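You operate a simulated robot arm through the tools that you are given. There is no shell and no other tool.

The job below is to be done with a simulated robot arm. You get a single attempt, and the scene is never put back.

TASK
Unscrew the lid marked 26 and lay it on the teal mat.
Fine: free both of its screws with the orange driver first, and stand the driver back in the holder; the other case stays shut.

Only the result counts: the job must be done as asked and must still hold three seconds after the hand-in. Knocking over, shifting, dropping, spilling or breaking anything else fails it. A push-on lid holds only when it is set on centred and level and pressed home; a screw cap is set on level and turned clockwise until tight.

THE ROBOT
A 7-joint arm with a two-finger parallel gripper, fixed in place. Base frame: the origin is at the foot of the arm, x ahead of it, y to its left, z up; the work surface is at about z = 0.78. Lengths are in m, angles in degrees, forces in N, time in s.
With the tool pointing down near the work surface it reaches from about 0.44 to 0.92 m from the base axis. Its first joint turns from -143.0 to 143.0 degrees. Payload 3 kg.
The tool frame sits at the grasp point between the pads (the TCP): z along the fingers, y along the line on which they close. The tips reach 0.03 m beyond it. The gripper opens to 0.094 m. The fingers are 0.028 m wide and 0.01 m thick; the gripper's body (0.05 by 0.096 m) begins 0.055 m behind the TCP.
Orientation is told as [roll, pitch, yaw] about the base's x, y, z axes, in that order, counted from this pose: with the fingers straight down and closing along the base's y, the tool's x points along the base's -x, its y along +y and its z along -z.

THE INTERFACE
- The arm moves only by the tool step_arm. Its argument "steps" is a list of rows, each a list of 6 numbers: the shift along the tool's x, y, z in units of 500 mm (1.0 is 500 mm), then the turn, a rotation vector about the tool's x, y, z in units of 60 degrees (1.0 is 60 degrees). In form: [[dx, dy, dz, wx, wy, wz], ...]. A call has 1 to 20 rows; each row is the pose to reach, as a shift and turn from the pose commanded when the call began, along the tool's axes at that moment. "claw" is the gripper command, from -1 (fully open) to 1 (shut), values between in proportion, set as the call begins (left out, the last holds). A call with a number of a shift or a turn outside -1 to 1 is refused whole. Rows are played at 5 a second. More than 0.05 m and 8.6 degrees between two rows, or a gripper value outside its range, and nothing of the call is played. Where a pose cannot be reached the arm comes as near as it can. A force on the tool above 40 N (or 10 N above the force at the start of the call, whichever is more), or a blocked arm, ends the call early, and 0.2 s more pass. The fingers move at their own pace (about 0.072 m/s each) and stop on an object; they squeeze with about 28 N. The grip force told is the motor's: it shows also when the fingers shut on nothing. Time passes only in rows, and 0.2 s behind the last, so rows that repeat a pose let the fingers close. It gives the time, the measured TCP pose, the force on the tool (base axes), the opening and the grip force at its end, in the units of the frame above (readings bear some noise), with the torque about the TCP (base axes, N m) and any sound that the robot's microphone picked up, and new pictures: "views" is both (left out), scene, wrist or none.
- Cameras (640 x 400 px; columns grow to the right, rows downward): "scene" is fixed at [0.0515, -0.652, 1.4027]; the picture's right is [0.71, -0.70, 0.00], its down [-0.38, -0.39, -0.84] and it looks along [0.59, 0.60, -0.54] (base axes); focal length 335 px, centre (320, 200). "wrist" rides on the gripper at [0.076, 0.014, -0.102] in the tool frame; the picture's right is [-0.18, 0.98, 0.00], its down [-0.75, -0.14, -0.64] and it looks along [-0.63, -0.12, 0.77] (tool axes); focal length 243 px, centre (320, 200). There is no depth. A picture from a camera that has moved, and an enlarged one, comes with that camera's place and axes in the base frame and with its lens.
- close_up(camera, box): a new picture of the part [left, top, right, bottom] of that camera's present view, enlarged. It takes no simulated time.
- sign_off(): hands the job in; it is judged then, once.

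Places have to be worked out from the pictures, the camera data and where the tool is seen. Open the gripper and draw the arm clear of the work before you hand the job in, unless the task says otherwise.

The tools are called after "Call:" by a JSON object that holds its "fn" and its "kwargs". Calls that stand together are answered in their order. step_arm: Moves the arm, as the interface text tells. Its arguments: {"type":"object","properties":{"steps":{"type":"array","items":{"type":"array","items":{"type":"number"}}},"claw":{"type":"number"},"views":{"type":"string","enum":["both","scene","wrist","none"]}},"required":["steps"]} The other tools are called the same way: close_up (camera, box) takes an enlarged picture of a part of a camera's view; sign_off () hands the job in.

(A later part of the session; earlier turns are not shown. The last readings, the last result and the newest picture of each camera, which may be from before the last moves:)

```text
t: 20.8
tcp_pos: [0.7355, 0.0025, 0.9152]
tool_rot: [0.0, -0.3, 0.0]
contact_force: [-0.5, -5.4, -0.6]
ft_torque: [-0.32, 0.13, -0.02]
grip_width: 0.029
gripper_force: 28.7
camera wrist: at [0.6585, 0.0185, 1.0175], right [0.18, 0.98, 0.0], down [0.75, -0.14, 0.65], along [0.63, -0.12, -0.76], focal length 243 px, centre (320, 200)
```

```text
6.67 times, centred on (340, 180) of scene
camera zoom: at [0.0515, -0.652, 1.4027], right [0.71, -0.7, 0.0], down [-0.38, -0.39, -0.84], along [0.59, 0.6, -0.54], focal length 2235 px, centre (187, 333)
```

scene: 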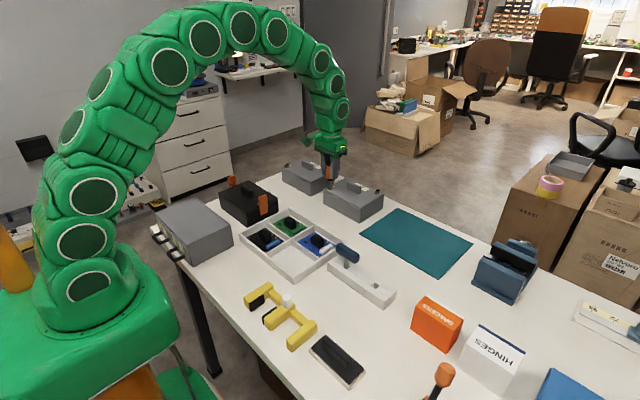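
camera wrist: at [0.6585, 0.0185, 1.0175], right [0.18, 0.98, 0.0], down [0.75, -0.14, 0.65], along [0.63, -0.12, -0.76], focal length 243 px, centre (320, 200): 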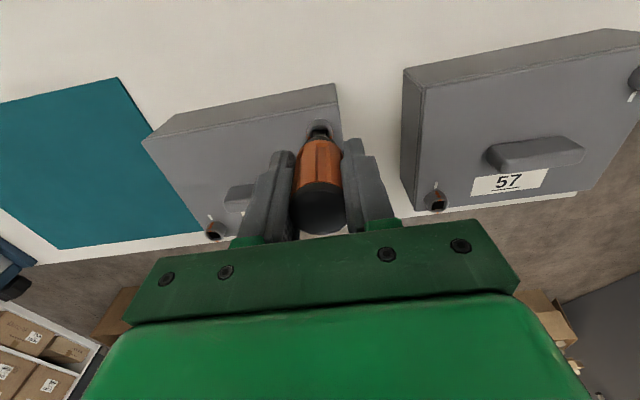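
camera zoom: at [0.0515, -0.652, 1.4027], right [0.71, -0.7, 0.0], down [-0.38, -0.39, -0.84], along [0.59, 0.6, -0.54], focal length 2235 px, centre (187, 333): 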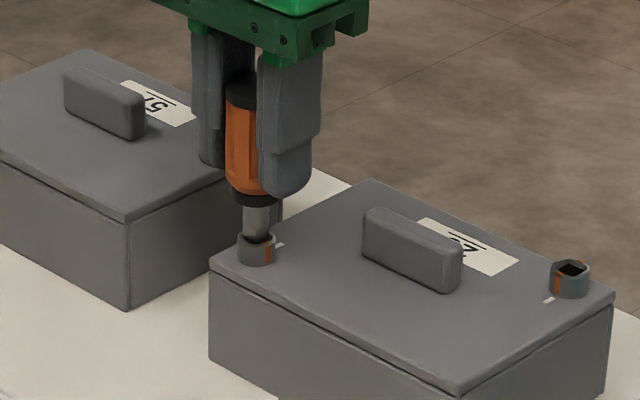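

Turned 90° so far with no click yet, marks follow the driver. I ease the y load and continue another 60°.

Call:
{"fn": "step_arm", "kwargs": {"steps": [[0, -0.002, 0.001, 0, 0, 0], [0, -0.002, 0.001, 0, 0, -0.125], [0, -0.002, 0.001, 0, 0, -0.25], [0, -0.002, 0.001, 0, 0, -0.375], [0, -0.002, 0.001, 0, 0, -0.5], [0, -0.002, 0.001, 0, 0, -0.625], [0, -0.002, 0.001, 0, 0, -0.75], [0, -0.002, 0.001, 0, 0, -0.875], [0, -0.002, 0.001, 0, 0, -1.0], [0, -0.002, 0.001, 0, 0, -1.0]]}}

Call:
{"fn": "close_up", "kwargs": {"camera": "wrist", "box": [280, 80, 360, 140]}}

Call:
{"fn": "close_up", "kwargs": {"camera": "scene", "box": [300, 150, 380, 210]}}

```text
t: 23.0
tcp_pos: [0.7376, 0.0021, 0.9148]
tool_rot: [-0.3, 0.0, 60.0]
contact_force: [7.8, -11.3, 0.8]
ft_torque: [-0.69, -0.5, -0.27]
grip_width: 0.0287
gripper_force: 28.1
camera wrist: at [0.6848, -0.0558, 1.017], right [-0.76, 0.65, 0.0], down [0.5, 0.58, 0.64], along [0.42, 0.49, -0.76], focal length 243 px, centre (320, 200)
```

scene: 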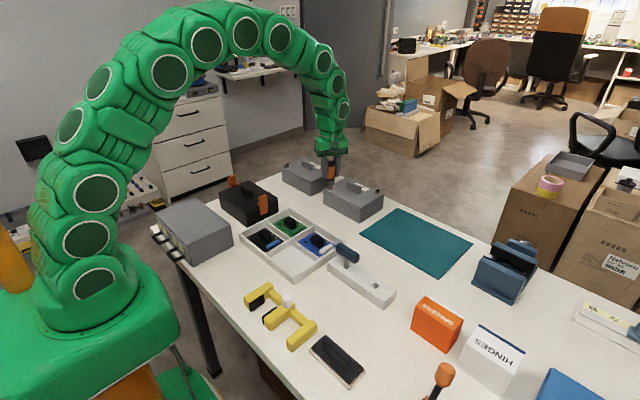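
wrist: 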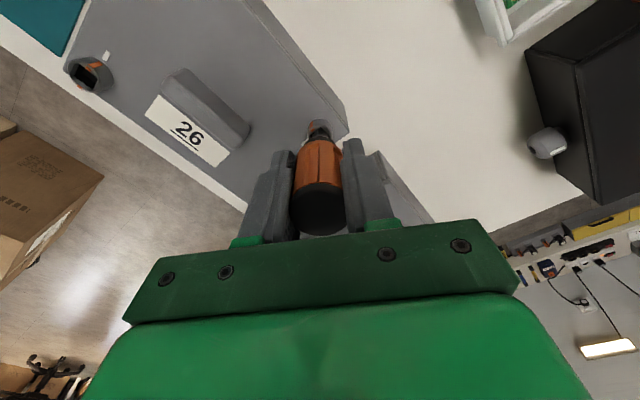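

```text
6.67 times, centred on (320, 110) of wrist
camera zoom: at [0.6848, -0.0558, 1.017], right [-0.76, 0.65, 0.0], down [0.5, 0.58, 0.64], along [0.42, 0.49, -0.76], focal length 1618 px, centre (320, 800)
```

zoom: 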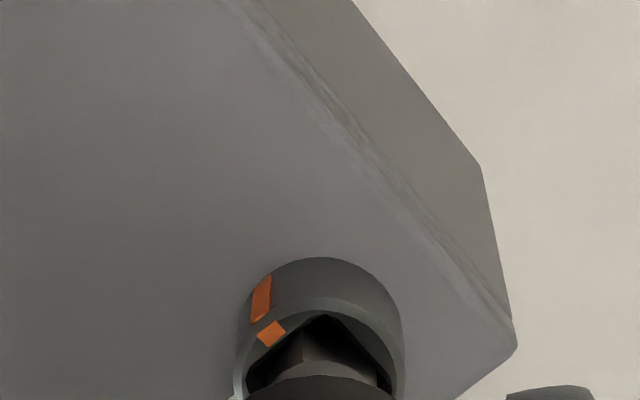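

```text
6.67 times, centred on (340, 180) of scene
camera zoom: at [0.0515, -0.652, 1.4027], right [0.71, -0.7, 0.0], down [-0.38, -0.39, -0.84], along [0.59, 0.6, -0.54], focal length 2235 px, centre (187, 333)
```

zoom: 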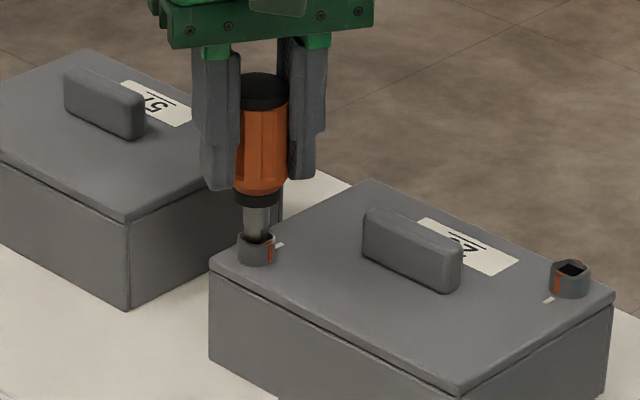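

The screw followed to about 90° and then met a stop: torque rose to −0.27 Nm, the orange marks now stand across the tick, and the handle slipped in the grip. I unload the torque and side force, then look before withdrawing.

Call:
{"fn": "step_arm", "kwargs": {"steps": [[0.001, -0.0022, 0, 0, 0, 0.03], [0.001, -0.0022, 0, 0, 0, 0.06], [0.001, -0.0022, 0, 0, 0, 0.06]]}}

Call:
{"fn": "close_up", "kwargs": {"camera": "wrist", "box": [280, 90, 345, 140]}}

Call:
{"fn": "close_up", "kwargs": {"camera": "scene", "box": [310, 170, 350, 200]}}

```text
t: 23.8
tcp_pos: [0.7351, 0.0025, 0.9159]
tool_rot: [-0.2, -0.2, 56.3]
contact_force: [3.8, 0.0, 9.8]
ft_torque: [0.04, -0.26, -0.12]
grip_width: 0.0286
gripper_force: 27.7
camera wrist: at [0.6811, -0.0526, 1.0168], right [-0.72, 0.7, 0.0], down [0.53, 0.55, 0.65], along [0.45, 0.46, -0.76], focal length 243 px, centre (320, 200)
```

scene: 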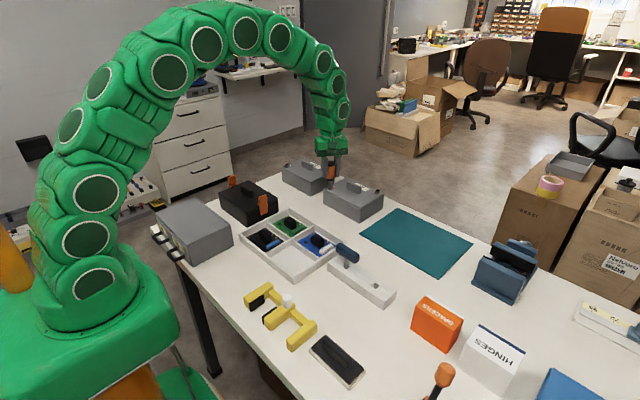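
wrist: 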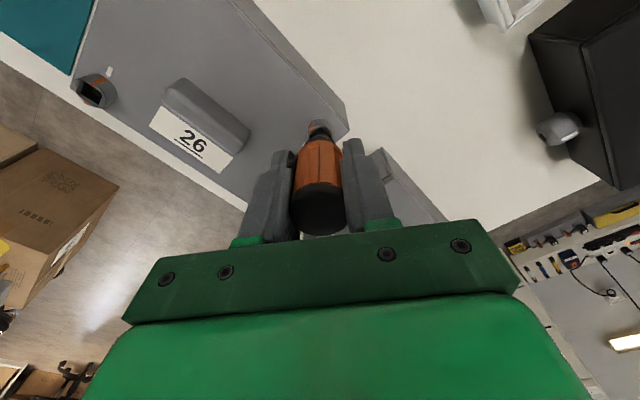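

```text
8.00 times, centred on (312, 115) of wrist
camera zoom: at [0.6811, -0.0526, 1.0168], right [-0.72, 0.7, 0.0], down [0.53, 0.55, 0.65], along [0.45, 0.46, -0.76], focal length 1941 px, centre (380, 880)
```

zoom: 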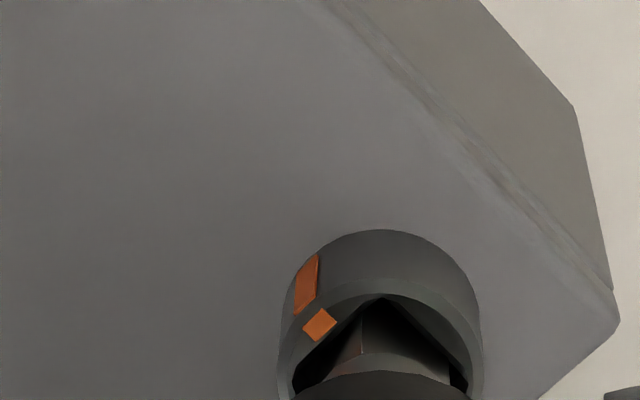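

```text
13.33 times, centred on (330, 185) of scene
camera zoom: at [0.0515, -0.652, 1.4027], right [0.71, -0.7, 0.0], down [-0.38, -0.39, -0.84], along [0.59, 0.6, -0.54], focal length 4471 px, centre (187, 400)
```

zoom: 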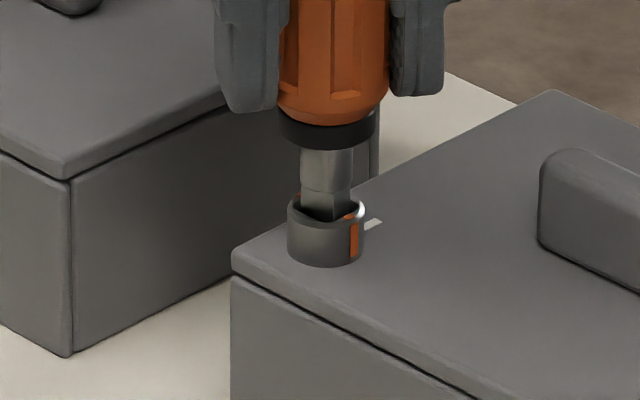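

The bit leads the socket by roughly 10–15° from the play. I turn back 9° to centre it in the socket before withdrawing.

Call:
{"fn": "step_arm", "kwargs": {"steps": [[0, 0, -0.002, 0, 0, 0.08], [0, 0, -0.002, 0, 0, 0.15], [0, 0, -0.002, 0, 0, 0.15]]}}

Call:
{"fn": "close_up", "kwargs": {"camera": "wrist", "box": [280, 90, 345, 140]}}

Call:
{"fn": "close_up", "kwargs": {"camera": "scene", "box": [310, 170, 350, 200]}}

```text
t: 24.6
tcp_pos: [0.7365, 0.0013, 0.9159]
tool_rot: [-0.1, -0.1, 47.3]
contact_force: [-3.2, 8.6, -3.4]
ft_torque: [0.54, 0.14, -0.03]
grip_width: 0.0283
gripper_force: 27.9
camera wrist: at [0.6739, -0.0441, 1.0175], right [-0.6, 0.8, 0.0], down [0.61, 0.46, 0.64], along [0.52, 0.38, -0.76], focal length 243 px, centre (320, 200)
```

scene: 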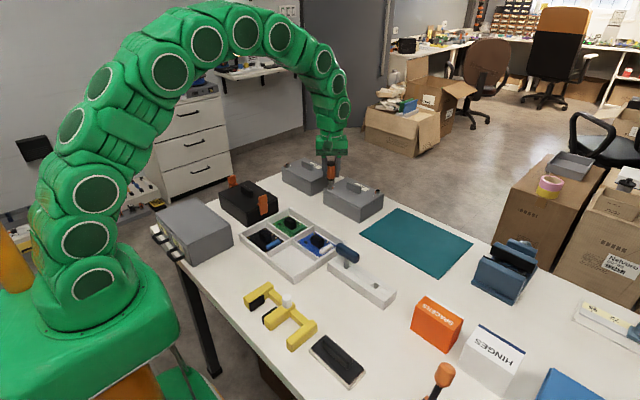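
wrist: 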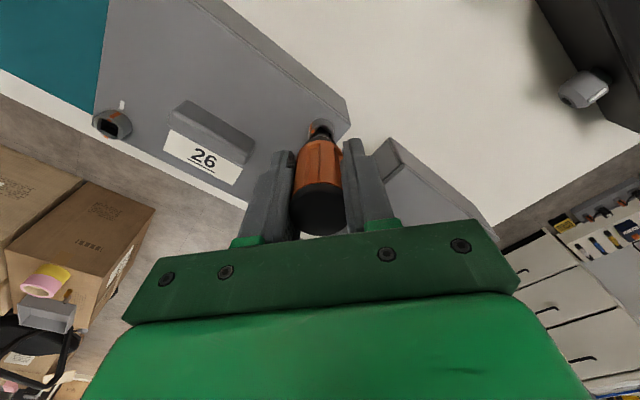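

```text
8.00 times, centred on (312, 115) of wrist
camera zoom: at [0.6739, -0.0441, 1.0175], right [-0.6, 0.8, 0.0], down [0.61, 0.46, 0.64], along [0.52, 0.38, -0.76], focal length 1941 px, centre (380, 880)
```

zoom: 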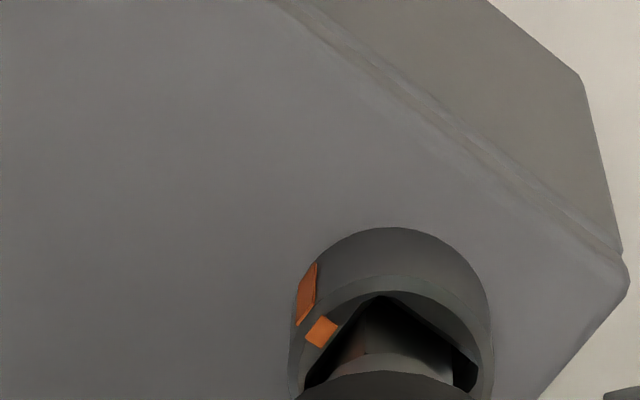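

```text
13.33 times, centred on (330, 185) of scene
camera zoom: at [0.0515, -0.652, 1.4027], right [0.71, -0.7, 0.0], down [-0.38, -0.39, -0.84], along [0.59, 0.6, -0.54], focal length 4471 px, centre (187, 400)
```

zoom: 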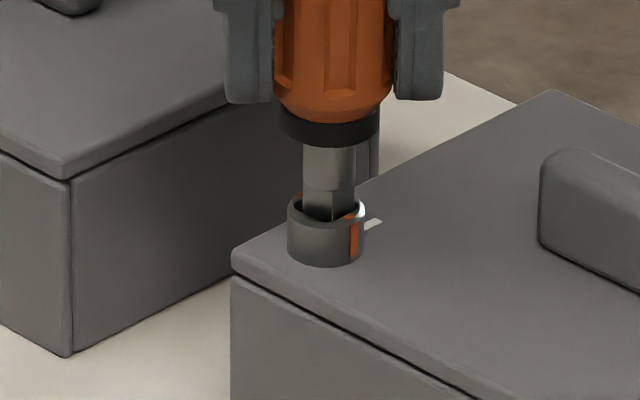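

Seen from the scene camera the bit's front edge is now centred, so the bit is square to the axes at gripper yaw 47.3°. I lift the driver out.

Call:
{"fn": "step_arm", "kwargs": {"steps": [[0, 0, -0.012, 0, 0, 0], [0, 0, -0.03, 0, 0, 0], [0, 0, -0.06, 0, 0, 0], [0, 0, -0.1, 0, 0, 0], [0, 0, -0.14, 0, 0, 0], [0, 0, -0.14, 0, 0, 0]]}}

Call:
{"fn": "close_up", "kwargs": {"camera": "scene", "box": [300, 140, 400, 215]}}

Call:
{"fn": "close_up", "kwargs": {"camera": "wrist", "box": [280, 80, 345, 130]}}

```text
t: 26.0
tcp_pos: [0.7335, 0.0012, 0.9846]
tool_rot: [-0.2, -0.2, 47.4]
contact_force: [-0.3, -0.7, -0.6]
ft_torque: [0.01, 0.0, 0.0]
grip_width: 0.0287
gripper_force: 28.1
camera wrist: at [0.6716, -0.0442, 1.0879], right [-0.6, 0.8, 0.0], down [0.61, 0.46, 0.64], along [0.52, 0.38, -0.76], focal length 243 px, centre (320, 200)
```

scene: 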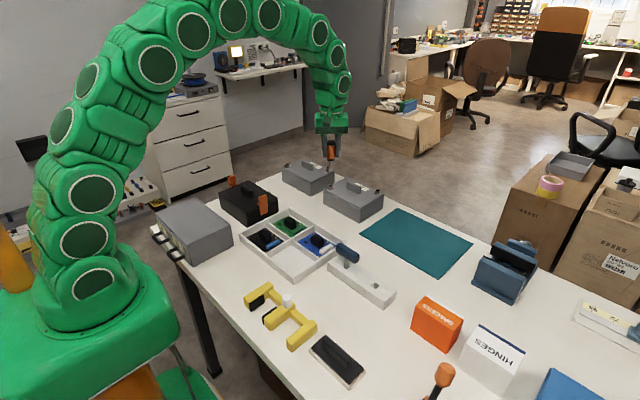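
wrist: 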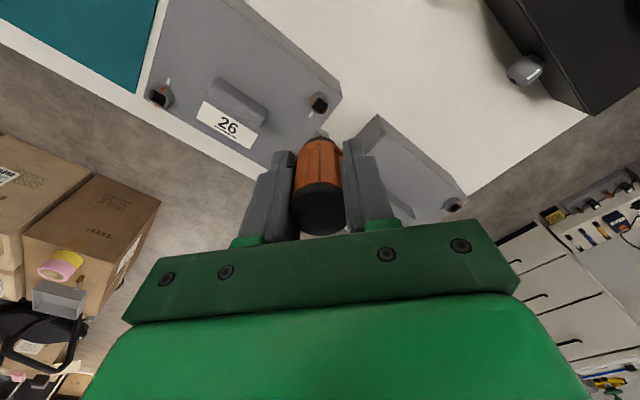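

```text
5.33 times, centred on (350, 178) of scene
camera zoom: at [0.0515, -0.652, 1.4027], right [0.71, -0.7, 0.0], down [-0.38, -0.39, -0.84], along [0.59, 0.6, -0.54], focal length 1788 px, centre (160, 320)
```

zoom: 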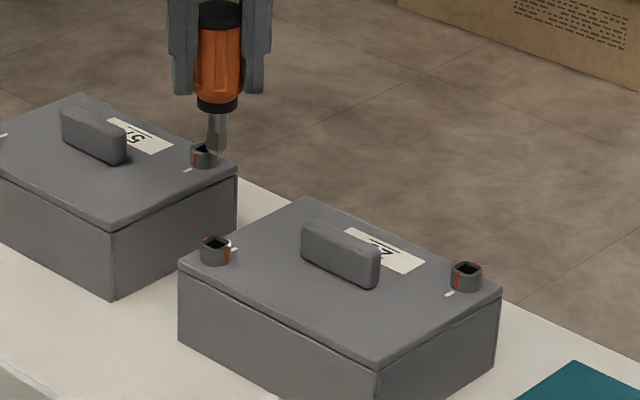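

```text
8.00 times, centred on (312, 105) of wrist
camera zoom: at [0.6716, -0.0442, 1.0879], right [-0.6, 0.8, 0.0], down [0.61, 0.46, 0.64], along [0.52, 0.38, -0.76], focal length 1941 px, centre (380, 960)
```

zoom: 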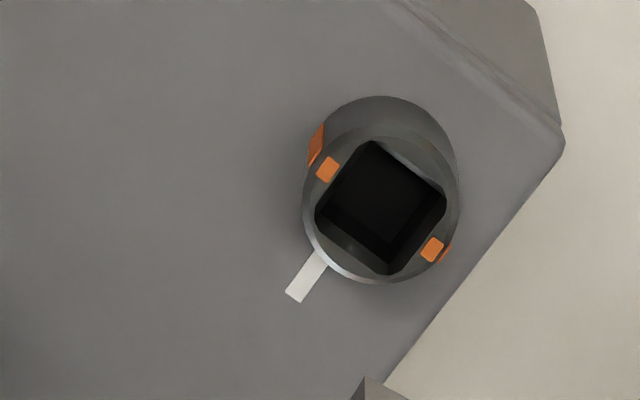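

Screw 1 now has its orange marks exactly perpendicular to its tick: a clean quarter turn to the stop. I now turn the gripper back by 90° (bit stays square) and move above screw 2 near (0.8224, −0.1215).

Call:
{"fn": "step_arm", "kwargs": {"steps": [[0, 0, -0.03, 0, 0, 0.125], [0.0089, -0.0421, -0.03, 0, 0, 0.25], [0.0178, -0.0843, -0.03, 0, 0, 0.375], [0.0267, -0.1264, -0.03, 0, 0, 0.5], [0.0355, -0.1686, -0.03, 0, 0, 0.625], [0.0444, -0.2107, -0.03, 0, 0, 0.75], [0.0533, -0.2529, -0.03, 0, 0, 0.875], [0.0622, -0.295, -0.03, 0, 0, 1.0], [0.0622, -0.295, -0.03, 0, 0, 1.0]], "views": "none"}}

Call:
{"fn": "step_arm", "kwargs": {"steps": [[0, 0, 0, 0, 0, 0.125], [0, 0, 0, 0, 0, 0.25], [0, 0, 0, 0, 0, 0.375], [0, 0, 0, 0, 0, 0.5], [0, 0, 0, 0, 0, 0.5]]}}

Call:
{"fn": "close_up", "kwargs": {"camera": "wrist", "box": [280, 80, 360, 140]}}

Call:
{"fn": "close_up", "kwargs": {"camera": "scene", "box": [350, 150, 410, 195]}}

```text
t: 28.0
tcp_pos: [0.8243, -0.1213, 1.0005]
tool_rot: [0.1, -0.3, -12.8]
contact_force: [0.2, -1.0, -1.1]
ft_torque: [-0.02, -0.02, 0.02]
grip_width: 0.0282
gripper_force: 28.6
```

```text
t: 29.2
tcp_pos: [0.8244, -0.1219, 1.0007]
tool_rot: [0.1, -0.2, -42.8]
contact_force: [0.0, 0.8, -1.3]
ft_torque: [-0.02, 0.0, 0.01]
grip_width: 0.0288
gripper_force: 27.8
camera wrist: at [0.7767, -0.0584, 1.103], right [0.8, 0.6, 0.0], down [0.45, -0.61, 0.64], along [0.39, -0.51, -0.76], focal length 243 px, centre (320, 200)
```

scene: 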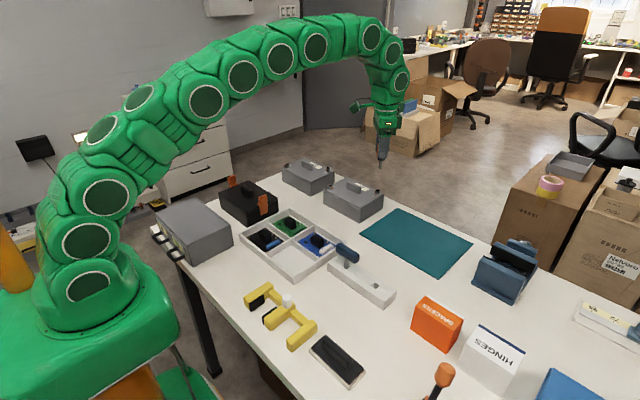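
wrist: 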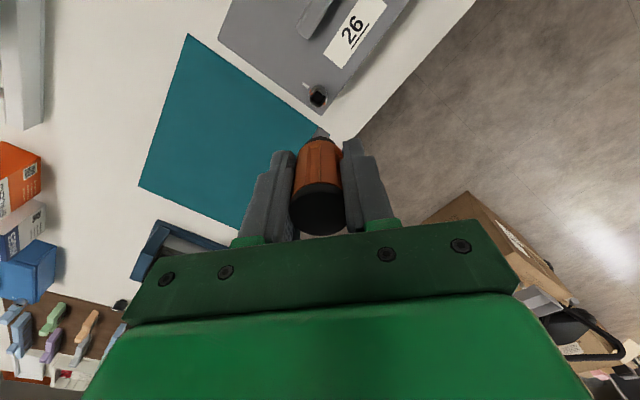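

```text
6.67 times, centred on (320, 110) of wrist
camera zoom: at [0.7767, -0.0584, 1.103], right [0.8, 0.6, 0.0], down [0.45, -0.61, 0.64], along [0.39, -0.51, -0.76], focal length 1618 px, centre (320, 800)
```

zoom: 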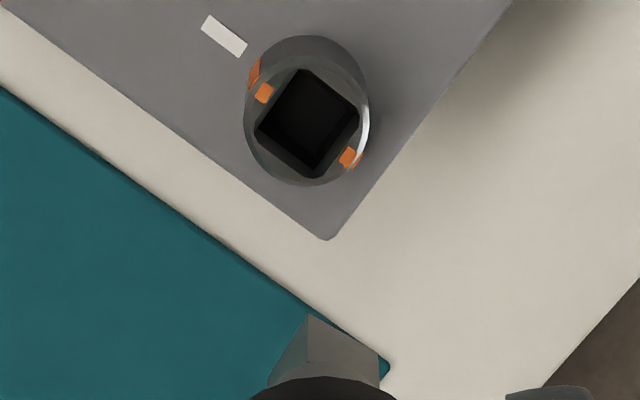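

```text
8.89 times, centred on (380, 172) of scene
camera zoom: at [0.0515, -0.652, 1.4027], right [0.71, -0.7, 0.0], down [-0.38, -0.39, -0.84], along [0.59, 0.6, -0.54], focal length 2980 px, centre (-213, 444)
```

zoom: 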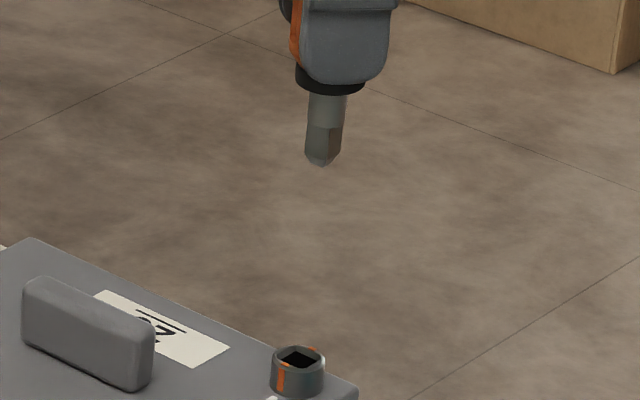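

I zoom on the bit tip to check its angle against the socket.

Call:
{"fn": "close_up", "kwargs": {"camera": "wrist", "box": [308, 122, 340, 142]}}

Call:
{"fn": "close_up", "kwargs": {"camera": "scene", "box": [370, 155, 390, 170]}}

Call:
{"fn": "close_up", "kwargs": {"camera": "wrist", "box": [300, 80, 332, 112]}}

```text
16.00 times, centred on (324, 132) of wrist
camera zoom: at [0.7767, -0.0584, 1.103], right [0.8, 0.6, 0.0], down [0.45, -0.61, 0.64], along [0.39, -0.51, -0.76], focal length 3882 px, centre (256, 1288)
```

zoom: 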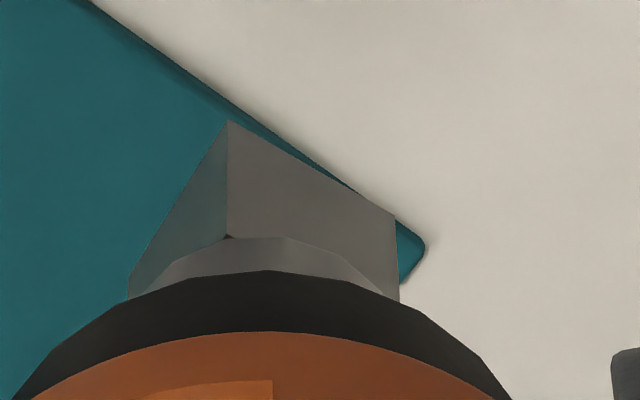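

```text
16.00 times, centred on (380, 162) of scene
camera zoom: at [0.0515, -0.652, 1.4027], right [0.71, -0.7, 0.0], down [-0.38, -0.39, -0.84], along [0.59, 0.6, -0.54], focal length 5365 px, centre (-640, 800)
```

zoom: 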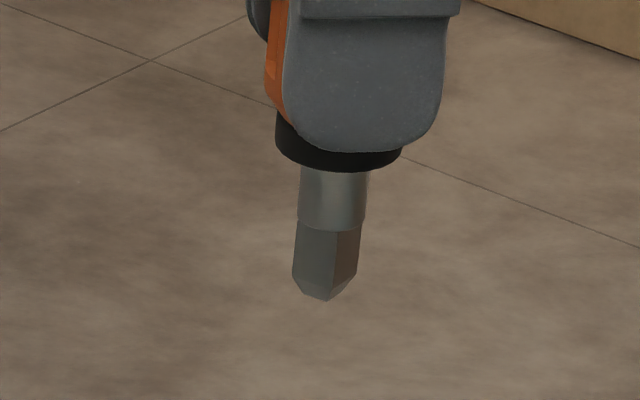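

```text
12.50 times, centred on (316, 96) of wrist
camera zoom: at [0.7767, -0.0584, 1.103], right [0.8, 0.6, 0.0], down [0.45, -0.61, 0.64], along [0.39, -0.51, -0.76], focal length 3033 px, centre (370, 1500)
```

zoom: 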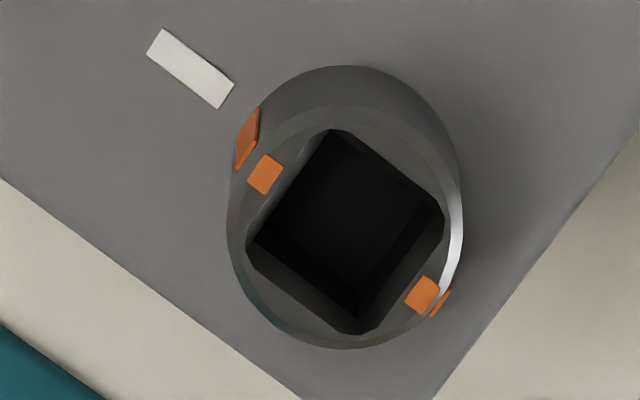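

The bit is turned about +5.6° off the socket, and the socket centre is about 2 mm to −x of the tool. I correct both and lower to about 1 cm above the head to check again.

Call:
{"fn": "step_arm", "kwargs": {"steps": [[0.0021, -0.0033, 0.0, 0, 0, 0.093], [0.0021, -0.0033, 0.05, 0, 0, 0.093], [0.0021, -0.0033, 0.1, 0, 0, 0.093], [0.0021, -0.0033, 0.131, 0, 0, 0.093], [0.0021, -0.0033, 0.131, 0, 0, 0.093]]}}

Call:
{"fn": "close_up", "kwargs": {"camera": "wrist", "box": [296, 105, 344, 140]}}

Call:
{"fn": "close_up", "kwargs": {"camera": "scene", "box": [355, 165, 399, 198]}}

```text
t: 30.4
tcp_pos: [0.8222, -0.1215, 0.9331]
tool_rot: [0.2, -0.2, -48.2]
contact_force: [0.0, 1.0, -0.7]
ft_torque: [0.0, 0.03, -0.01]
grip_width: 0.0285
gripper_force: 27.8
camera wrist: at [0.7807, -0.0539, 1.0366], right [0.86, 0.52, 0.0], down [0.39, -0.66, 0.64], along [0.34, -0.55, -0.77], focal length 243 px, centre (320, 200)
```

scene: 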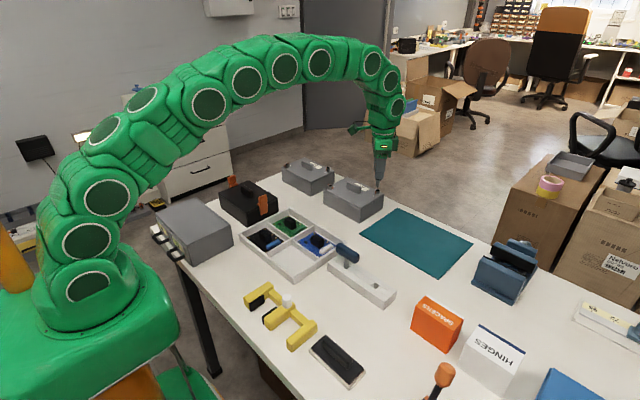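
wrist: 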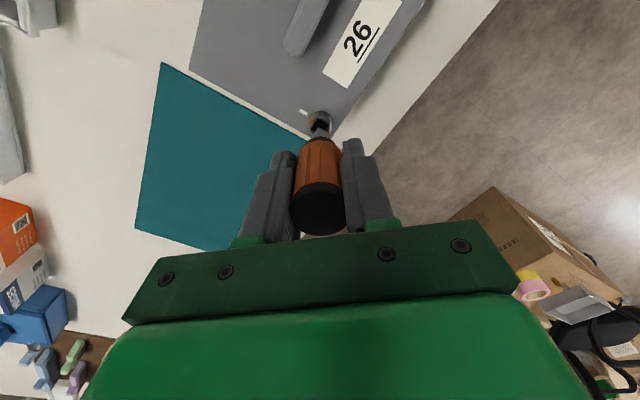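

```text
11.43 times, centred on (320, 122) of wrist
camera zoom: at [0.7807, -0.0539, 1.0366], right [0.86, 0.52, 0.0], down [0.39, -0.66, 0.64], along [0.34, -0.55, -0.77], focal length 2773 px, centre (320, 1086)
```

zoom: 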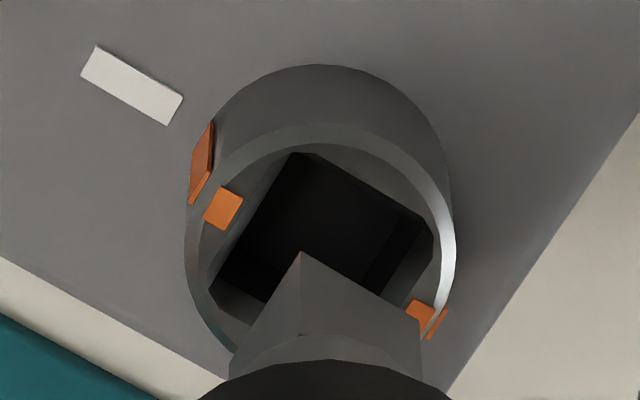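

```text
12.12 times, centred on (377, 182) of scene
camera zoom: at [0.0515, -0.652, 1.4027], right [0.71, -0.7, 0.0], down [-0.38, -0.39, -0.84], along [0.59, 0.6, -0.54], focal length 4064 px, centre (-371, 424)
```

zoom: 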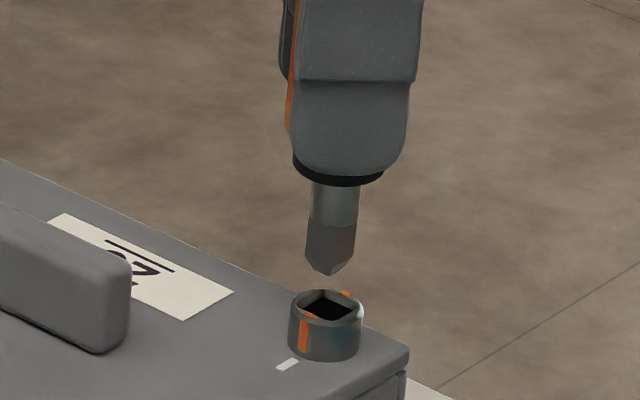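

The bit is now parallel to the socket and within about 1 mm of centred, with the tip ~12 mm above the head. I lower slowly to z ≈ 0.9165.

Call:
{"fn": "step_arm", "kwargs": {"steps": [[0.001, 0, 0.01, 0, 0, 0], [0.001, 0, 0.018, 0, 0, 0], [0.001, 0, 0.024, 0, 0, 0], [0.001, 0, 0.029, 0, 0, 0], [0.001, 0, 0.033, 0, 0, 0], [0.001, 0, 0.033, 0, 0, 0]]}}

Call:
{"fn": "close_up", "kwargs": {"camera": "wrist", "box": [296, 105, 344, 140]}}

Call:
{"fn": "close_up", "kwargs": {"camera": "scene", "box": [355, 165, 399, 198]}}

```text
t: 31.8
tcp_pos: [0.8215, -0.1208, 0.9188]
tool_rot: [0.2, -0.1, -48.2]
contact_force: [-0.6, -0.3, -0.3]
ft_torque: [-0.01, -0.04, 0.0]
grip_width: 0.0284
gripper_force: 27.7
camera wrist: at [0.7808, -0.0544, 1.0209], right [0.86, 0.52, 0.0], down [0.39, -0.66, 0.64], along [0.34, -0.55, -0.77], focal length 243 px, centre (320, 200)
```

scene: 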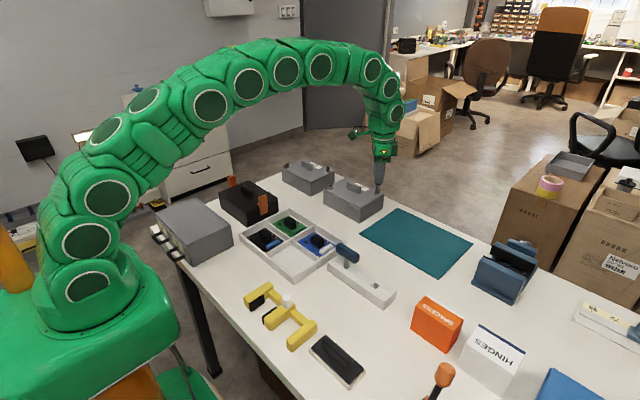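
wrist: 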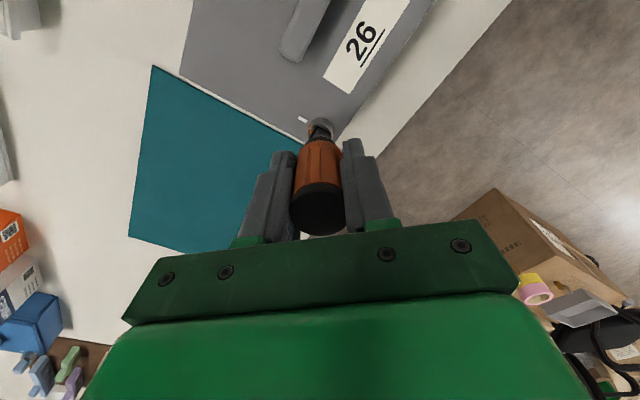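

```text
11.43 times, centred on (320, 122) of wrist
camera zoom: at [0.7808, -0.0544, 1.0209], right [0.86, 0.52, 0.0], down [0.39, -0.66, 0.64], along [0.34, -0.55, -0.77], focal length 2773 px, centre (320, 1086)
```

zoom: 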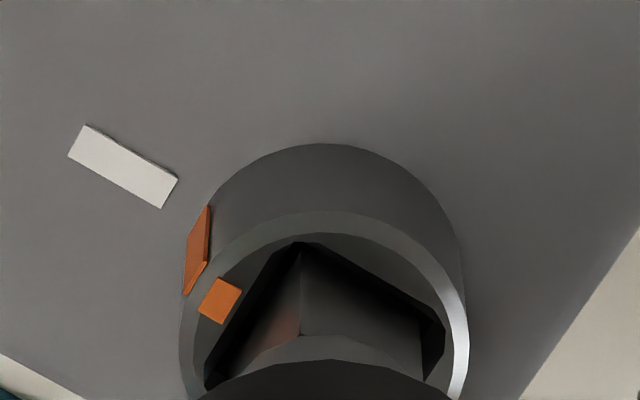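

```text
12.12 times, centred on (377, 182) of scene
camera zoom: at [0.0515, -0.652, 1.4027], right [0.71, -0.7, 0.0], down [-0.38, -0.39, -0.84], along [0.59, 0.6, -0.54], focal length 4064 px, centre (-371, 424)
```

zoom: 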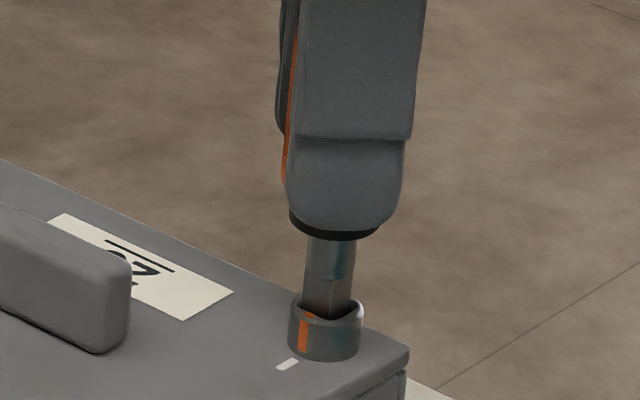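

The bit is in the socket with no contact force. I go 2.5 mm deeper and then turn 60° counter-clockwise.

Call:
{"fn": "step_arm", "kwargs": {"steps": [[0, 0, 0.003, 0, 0, 0], [0, 0, 0.005, 0, 0, 0], [0, 0, 0.005, 0, 0, -0.125], [0, 0, 0.005, 0, 0, -0.25], [0, 0, 0.005, 0, 0, -0.375], [0, 0, 0.005, 0, 0, -0.5], [0, 0, 0.005, 0, 0, -0.625], [0, 0, 0.005, 0, 0, -0.75], [0, 0, 0.005, 0, 0, -0.875], [0, 0, 0.005, 0, 0, -1.0], [0, 0, 0.005, 0, 0, -1.0]]}}

Call:
{"fn": "close_up", "kwargs": {"camera": "wrist", "box": [296, 105, 344, 140]}}

Call:
{"fn": "close_up", "kwargs": {"camera": "scene", "box": [355, 165, 399, 198]}}

```text
t: 34.2
tcp_pos: [0.8203, -0.1224, 0.9166]
tool_rot: [0.0, -0.2, 11.9]
contact_force: [1.7, -7.5, -3.5]
ft_torque: [-0.51, -0.13, -0.03]
grip_width: 0.0285
gripper_force: 28.0
camera wrist: at [0.7429, -0.1226, 1.0185], right [-0.02, 1.0, 0.0], down [0.76, 0.02, 0.65], along [0.65, 0.01, -0.76], focal length 243 px, centre (320, 200)
```

scene: 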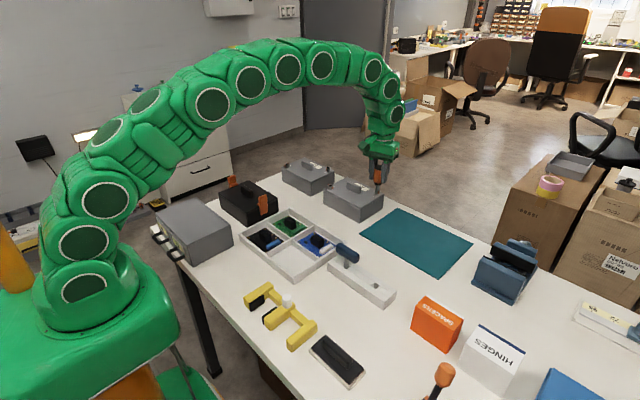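
wrist: 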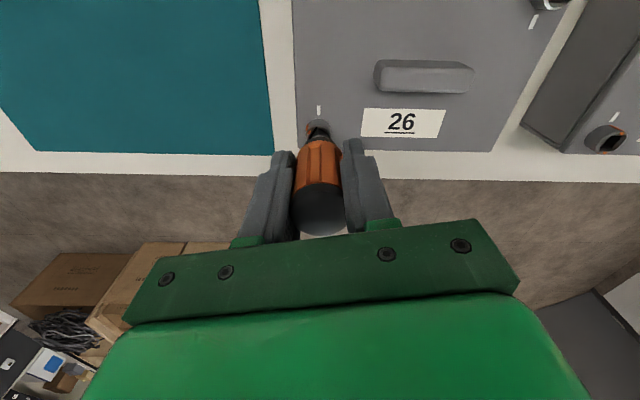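

```text
11.43 times, centred on (320, 122) of wrist
camera zoom: at [0.7429, -0.1226, 1.0185], right [-0.02, 1.0, 0.0], down [0.76, 0.02, 0.65], along [0.65, 0.01, -0.76], focal length 2773 px, centre (320, 1086)
```

zoom: 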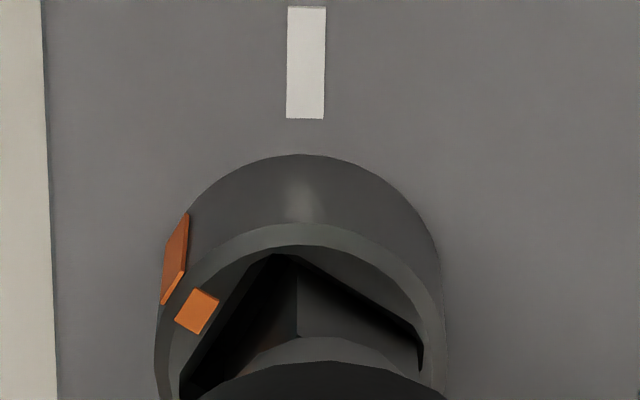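

```text
12.12 times, centred on (377, 182) of scene
camera zoom: at [0.0515, -0.652, 1.4027], right [0.71, -0.7, 0.0], down [-0.38, -0.39, -0.84], along [0.59, 0.6, -0.54], focal length 4064 px, centre (-371, 424)
```

zoom: 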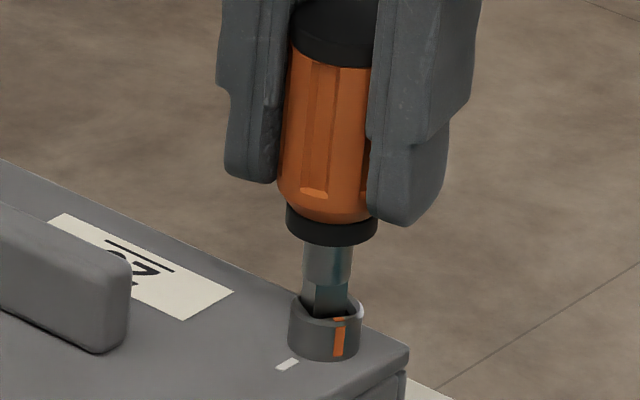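

Screw 2 follows (about 55–60° so far). I take off the y side load and turn another 36°.

Call:
{"fn": "step_arm", "kwargs": {"steps": [[0.0004, -0.002, 0, 0, 0, 0], [0.0004, -0.002, 0, 0, 0, -0.12], [0.0004, -0.002, 0, 0, 0, -0.24], [0.0004, -0.002, 0, 0, 0, -0.36], [0.0004, -0.002, 0, 0, 0, -0.48], [0.0004, -0.002, 0, 0, 0, -0.6], [0.0004, -0.002, 0, 0, 0, -0.6]]}}

Call:
{"fn": "close_up", "kwargs": {"camera": "wrist", "box": [290, 90, 350, 140]}}

Call:
{"fn": "close_up", "kwargs": {"camera": "scene", "box": [355, 165, 399, 198]}}

```text
t: 35.8
tcp_pos: [0.8213, -0.1222, 0.9172]
tool_rot: [-0.2, -0.1, 47.8]
contact_force: [-0.1, -0.2, -0.8]
ft_torque: [-0.01, 0.02, -0.01]
grip_width: 0.0284
gripper_force: 28.0
camera wrist: at [0.7592, -0.1688, 1.0187], right [-0.6, 0.8, 0.0], down [0.61, 0.46, 0.64], along [0.51, 0.39, -0.76], focal length 243 px, centre (320, 200)
```

scene: 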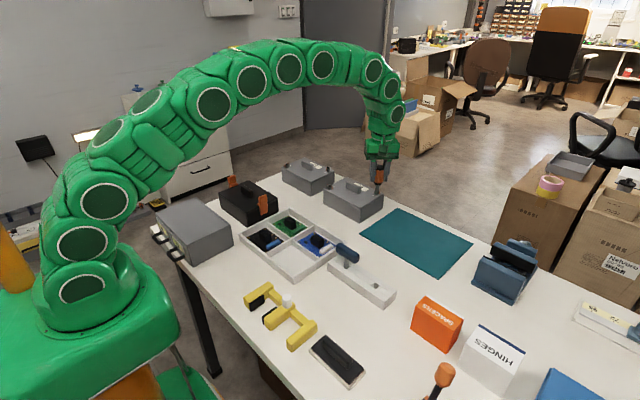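
wrist: 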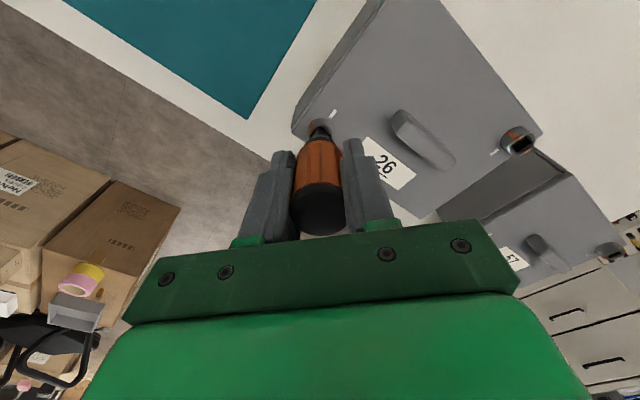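

```text
8.00 times, centred on (320, 115) of wrist
camera zoom: at [0.7592, -0.1688, 1.0187], right [-0.6, 0.8, 0.0], down [0.61, 0.46, 0.64], along [0.51, 0.39, -0.76], focal length 1941 px, centre (320, 880)
```

zoom: 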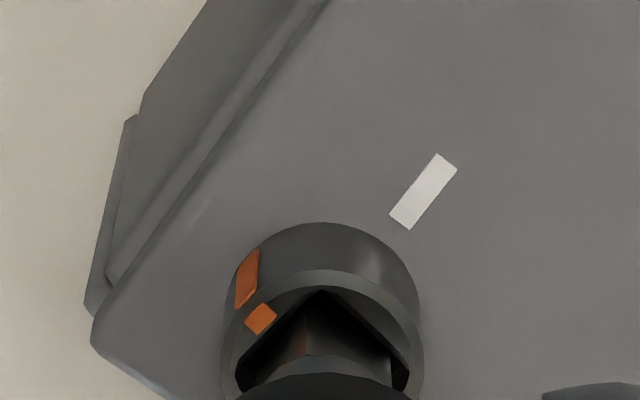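

```text
12.12 times, centred on (377, 182) of scene
camera zoom: at [0.0515, -0.652, 1.4027], right [0.71, -0.7, 0.0], down [-0.38, -0.39, -0.84], along [0.59, 0.6, -0.54], focal length 4064 px, centre (-371, 424)
```

zoom: 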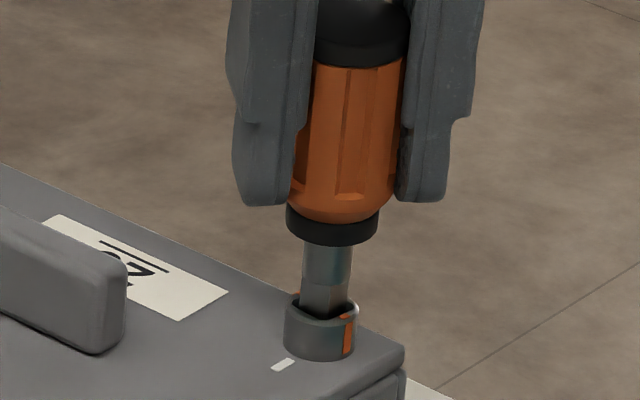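

All forces dropped to zero and the lid seems to have shifted slightly, as if now loose. I zoom on the whole case to check.

Call:
{"fn": "close_up", "kwargs": {"camera": "scene", "box": [310, 165, 400, 225]}}

Call:
{"fn": "close_up", "kwargs": {"camera": "wrist", "box": [280, 0, 560, 175]}}

```text
6.67 times, centred on (355, 195) of scene
camera zoom: at [0.0515, -0.652, 1.4027], right [0.71, -0.7, 0.0], down [-0.38, -0.39, -0.84], along [0.59, 0.6, -0.54], focal length 2235 px, centre (87, 233)
```

zoom: 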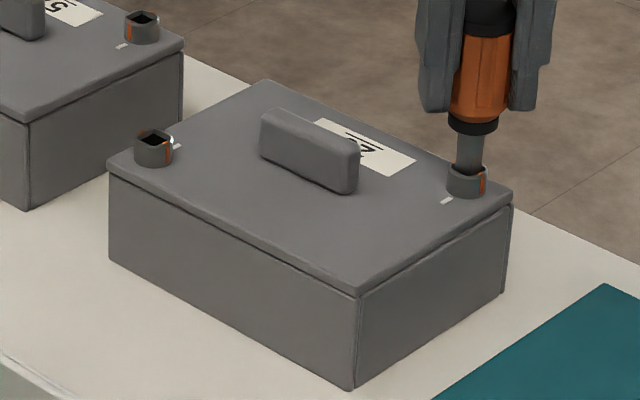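

```text
2.29 times, centred on (420, 88) of wrist
camera zoom: at [0.7592, -0.1688, 1.0187], right [-0.6, 0.8, 0.0], down [0.61, 0.46, 0.64], along [0.51, 0.39, -0.76], focal length 555 px, centre (91, 457)
```

zoom: 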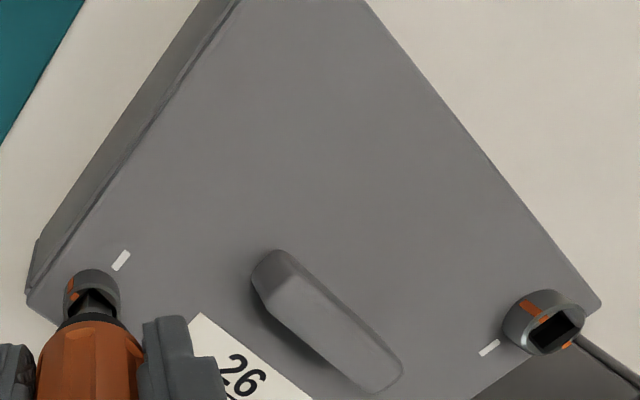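

The case body is unmoved but the lid has shifted ~2 mm, so it is loose: both screws are released. I ease back a few degrees, withdraw the driver slowly, and check screw 2's marks.

Call:
{"fn": "step_arm", "kwargs": {"steps": [[0, 0, 0, 0, 0, 0.06], [0, 0, -0.006, 0, 0, 0.06], [0, 0, -0.012, 0, 0, 0.06], [0, 0, -0.02, 0, 0, 0.06], [0, 0, -0.03, 0, 0, 0.06], [0, 0, -0.06, 0, 0, 0.06], [0, 0, -0.1, 0, 0, 0.06], [0, 0, -0.14, 0, 0, 0.06], [0, 0, -0.14, 0, 0, 0.06]]}}

Call:
{"fn": "close_up", "kwargs": {"camera": "wrist", "box": [280, 70, 380, 140]}}

Call:
{"fn": "close_up", "kwargs": {"camera": "scene", "box": [310, 165, 400, 225]}}

```text
t: 37.8
tcp_pos: [0.8219, -0.1223, 0.9862]
tool_rot: [-0.2, -0.2, 44.2]
contact_force: [0.5, -0.2, -1.1]
ft_torque: [-0.01, 0.01, 0.03]
grip_width: 0.0283
gripper_force: 28.1
camera wrist: at [0.7549, -0.164, 1.0887], right [-0.55, 0.83, 0.0], down [0.64, 0.42, 0.64], along [0.54, 0.36, -0.76], focal length 243 px, centre (320, 200)
```

scene: 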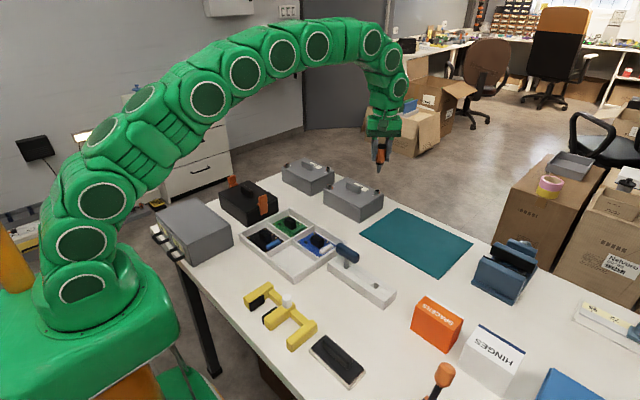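
wrist: 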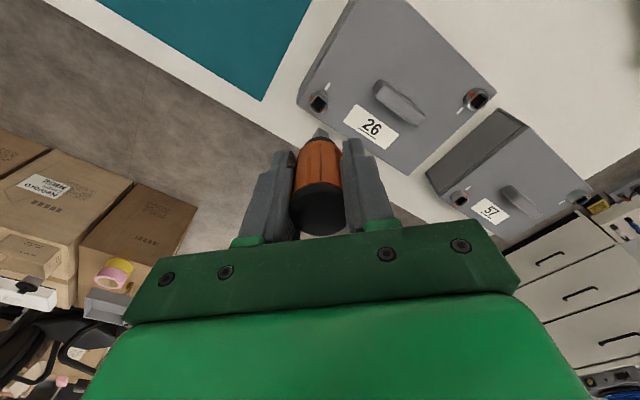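

```text
5.71 times, centred on (330, 105) of wrist
camera zoom: at [0.7549, -0.164, 1.0887], right [-0.55, 0.83, 0.0], down [0.64, 0.42, 0.64], along [0.54, 0.36, -0.76], focal length 1386 px, centre (263, 743)
```

zoom: 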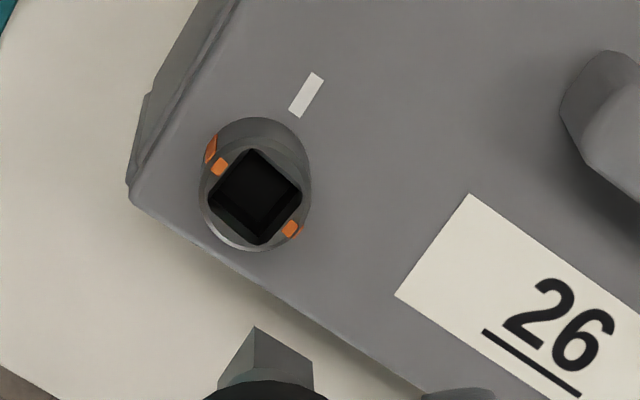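

```text
6.67 times, centred on (355, 195) of scene
camera zoom: at [0.0515, -0.652, 1.4027], right [0.71, -0.7, 0.0], down [-0.38, -0.39, -0.84], along [0.59, 0.6, -0.54], focal length 2235 px, centre (87, 233)
```

zoom: 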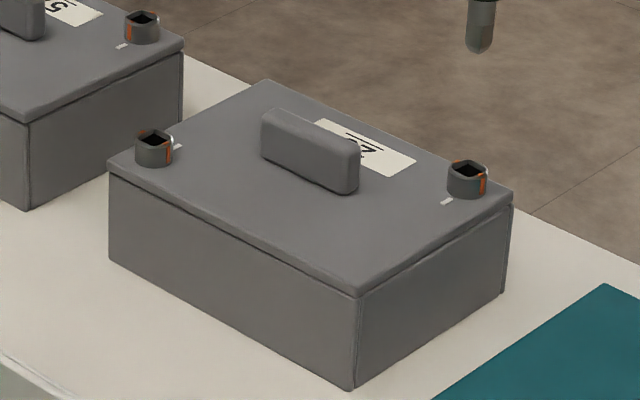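

Screw 1 is at 90° and screw 2 at about 80°, with the lid visibly loose, so I carry the driver back toward the holder while turning the gripper to yaw −48° (bit square to the axes).

Call:
{"fn": "step_arm", "kwargs": {"steps": [[0.0455, 0.0055, -0.028, 0, 0, 0.125], [0.0909, 0.011, -0.028, 0, 0, 0.25], [0.1364, 0.0165, -0.028, 0, 0, 0.375], [0.1819, 0.022, -0.028, 0, 0, 0.5], [0.2273, 0.0274, -0.028, 0, 0, 0.625], [0.2728, 0.0329, -0.028, 0, 0, 0.75], [0.3182, 0.0384, -0.028, 0, 0, 0.875], [0.3637, 0.0439, -0.028, 0, 0, 1.0], [0.3637, 0.0439, -0.028, 0, 0, 1.0]], "views": "none"}}

Call:
{"fn": "step_arm", "kwargs": {"steps": [[0.044, -0.0586, 0, 0.0003, 0.001, 0.108], [0.088, -0.1171, 0, 0.0006, 0.0019, 0.216], [0.132, -0.1757, 0, 0.0008, 0.0029, 0.324], [0.176, -0.2342, 0, 0.0011, 0.0038, 0.432], [0.22, -0.2928, 0, 0.0014, 0.0048, 0.54], [0.22, -0.2928, 0, 0.0014, 0.0048, 0.54]]}}

Call:
{"fn": "close_up", "kwargs": {"camera": "wrist", "box": [260, 50, 380, 140]}}

Call:
{"fn": "close_up", "kwargs": {"camera": "scene", "box": [320, 200, 420, 310]}}

```text
t: 39.8
tcp_pos: [0.6755, -0.2344, 0.9997]
tool_rot: [0.1, -0.3, -15.9]
contact_force: [0.2, 0.6, -0.1]
ft_torque: [0.03, -0.02, 0.02]
grip_width: 0.0285
gripper_force: 27.8
```

```text
t: 41.2
tcp_pos: [0.5253, -0.3455, 0.998]
tool_rot: [0.0, 0.1, -48.3]
contact_force: [0.5, -0.2, -0.2]
ft_torque: [-0.04, 0.02, 0.05]
grip_width: 0.0282
gripper_force: 27.9
camera wrist: at [0.4863, -0.2783, 1.1009], right [0.86, 0.52, 0.0], down [0.4, -0.66, 0.64], along [0.33, -0.55, -0.77], focal length 243 px, centre (320, 200)
```

scene: 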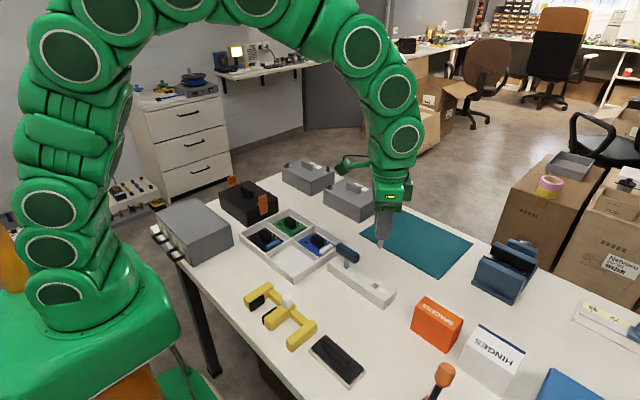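
wrist: 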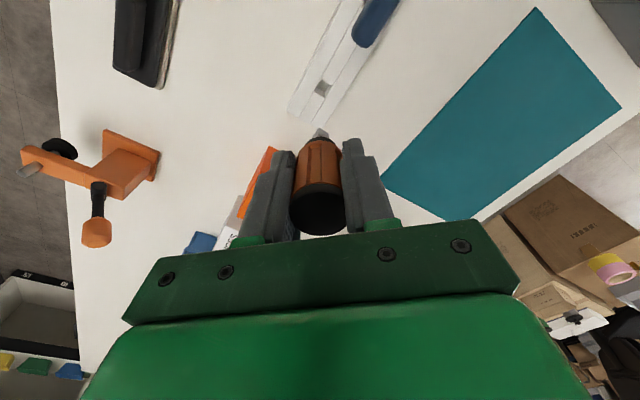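

```text
4.44 times, centred on (320, 95) of wrist
camera zoom: at [0.4863, -0.2783, 1.1009], right [0.86, 0.52, 0.0], down [0.4, -0.66, 0.64], along [0.33, -0.55, -0.77], focal length 1078 px, centre (320, 667)
```

zoom: 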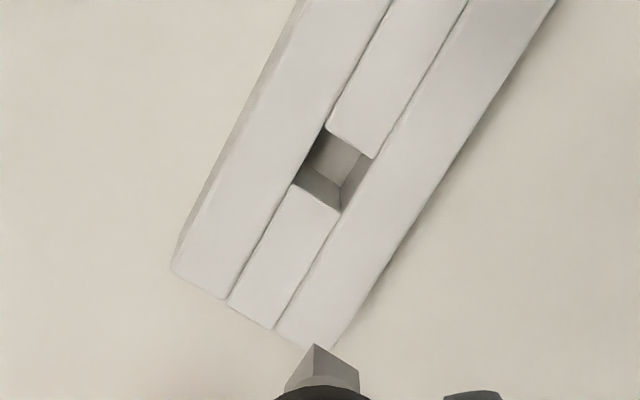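

```text
3.64 times, centred on (370, 255) of scene
camera zoom: at [0.0515, -0.652, 1.4027], right [0.71, -0.7, 0.0], down [-0.38, -0.39, -0.84], along [0.59, 0.6, -0.54], focal length 1219 px, centre (138, 0)
```

zoom: 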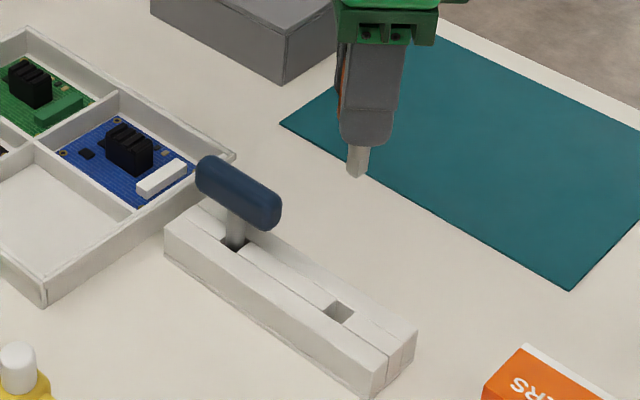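

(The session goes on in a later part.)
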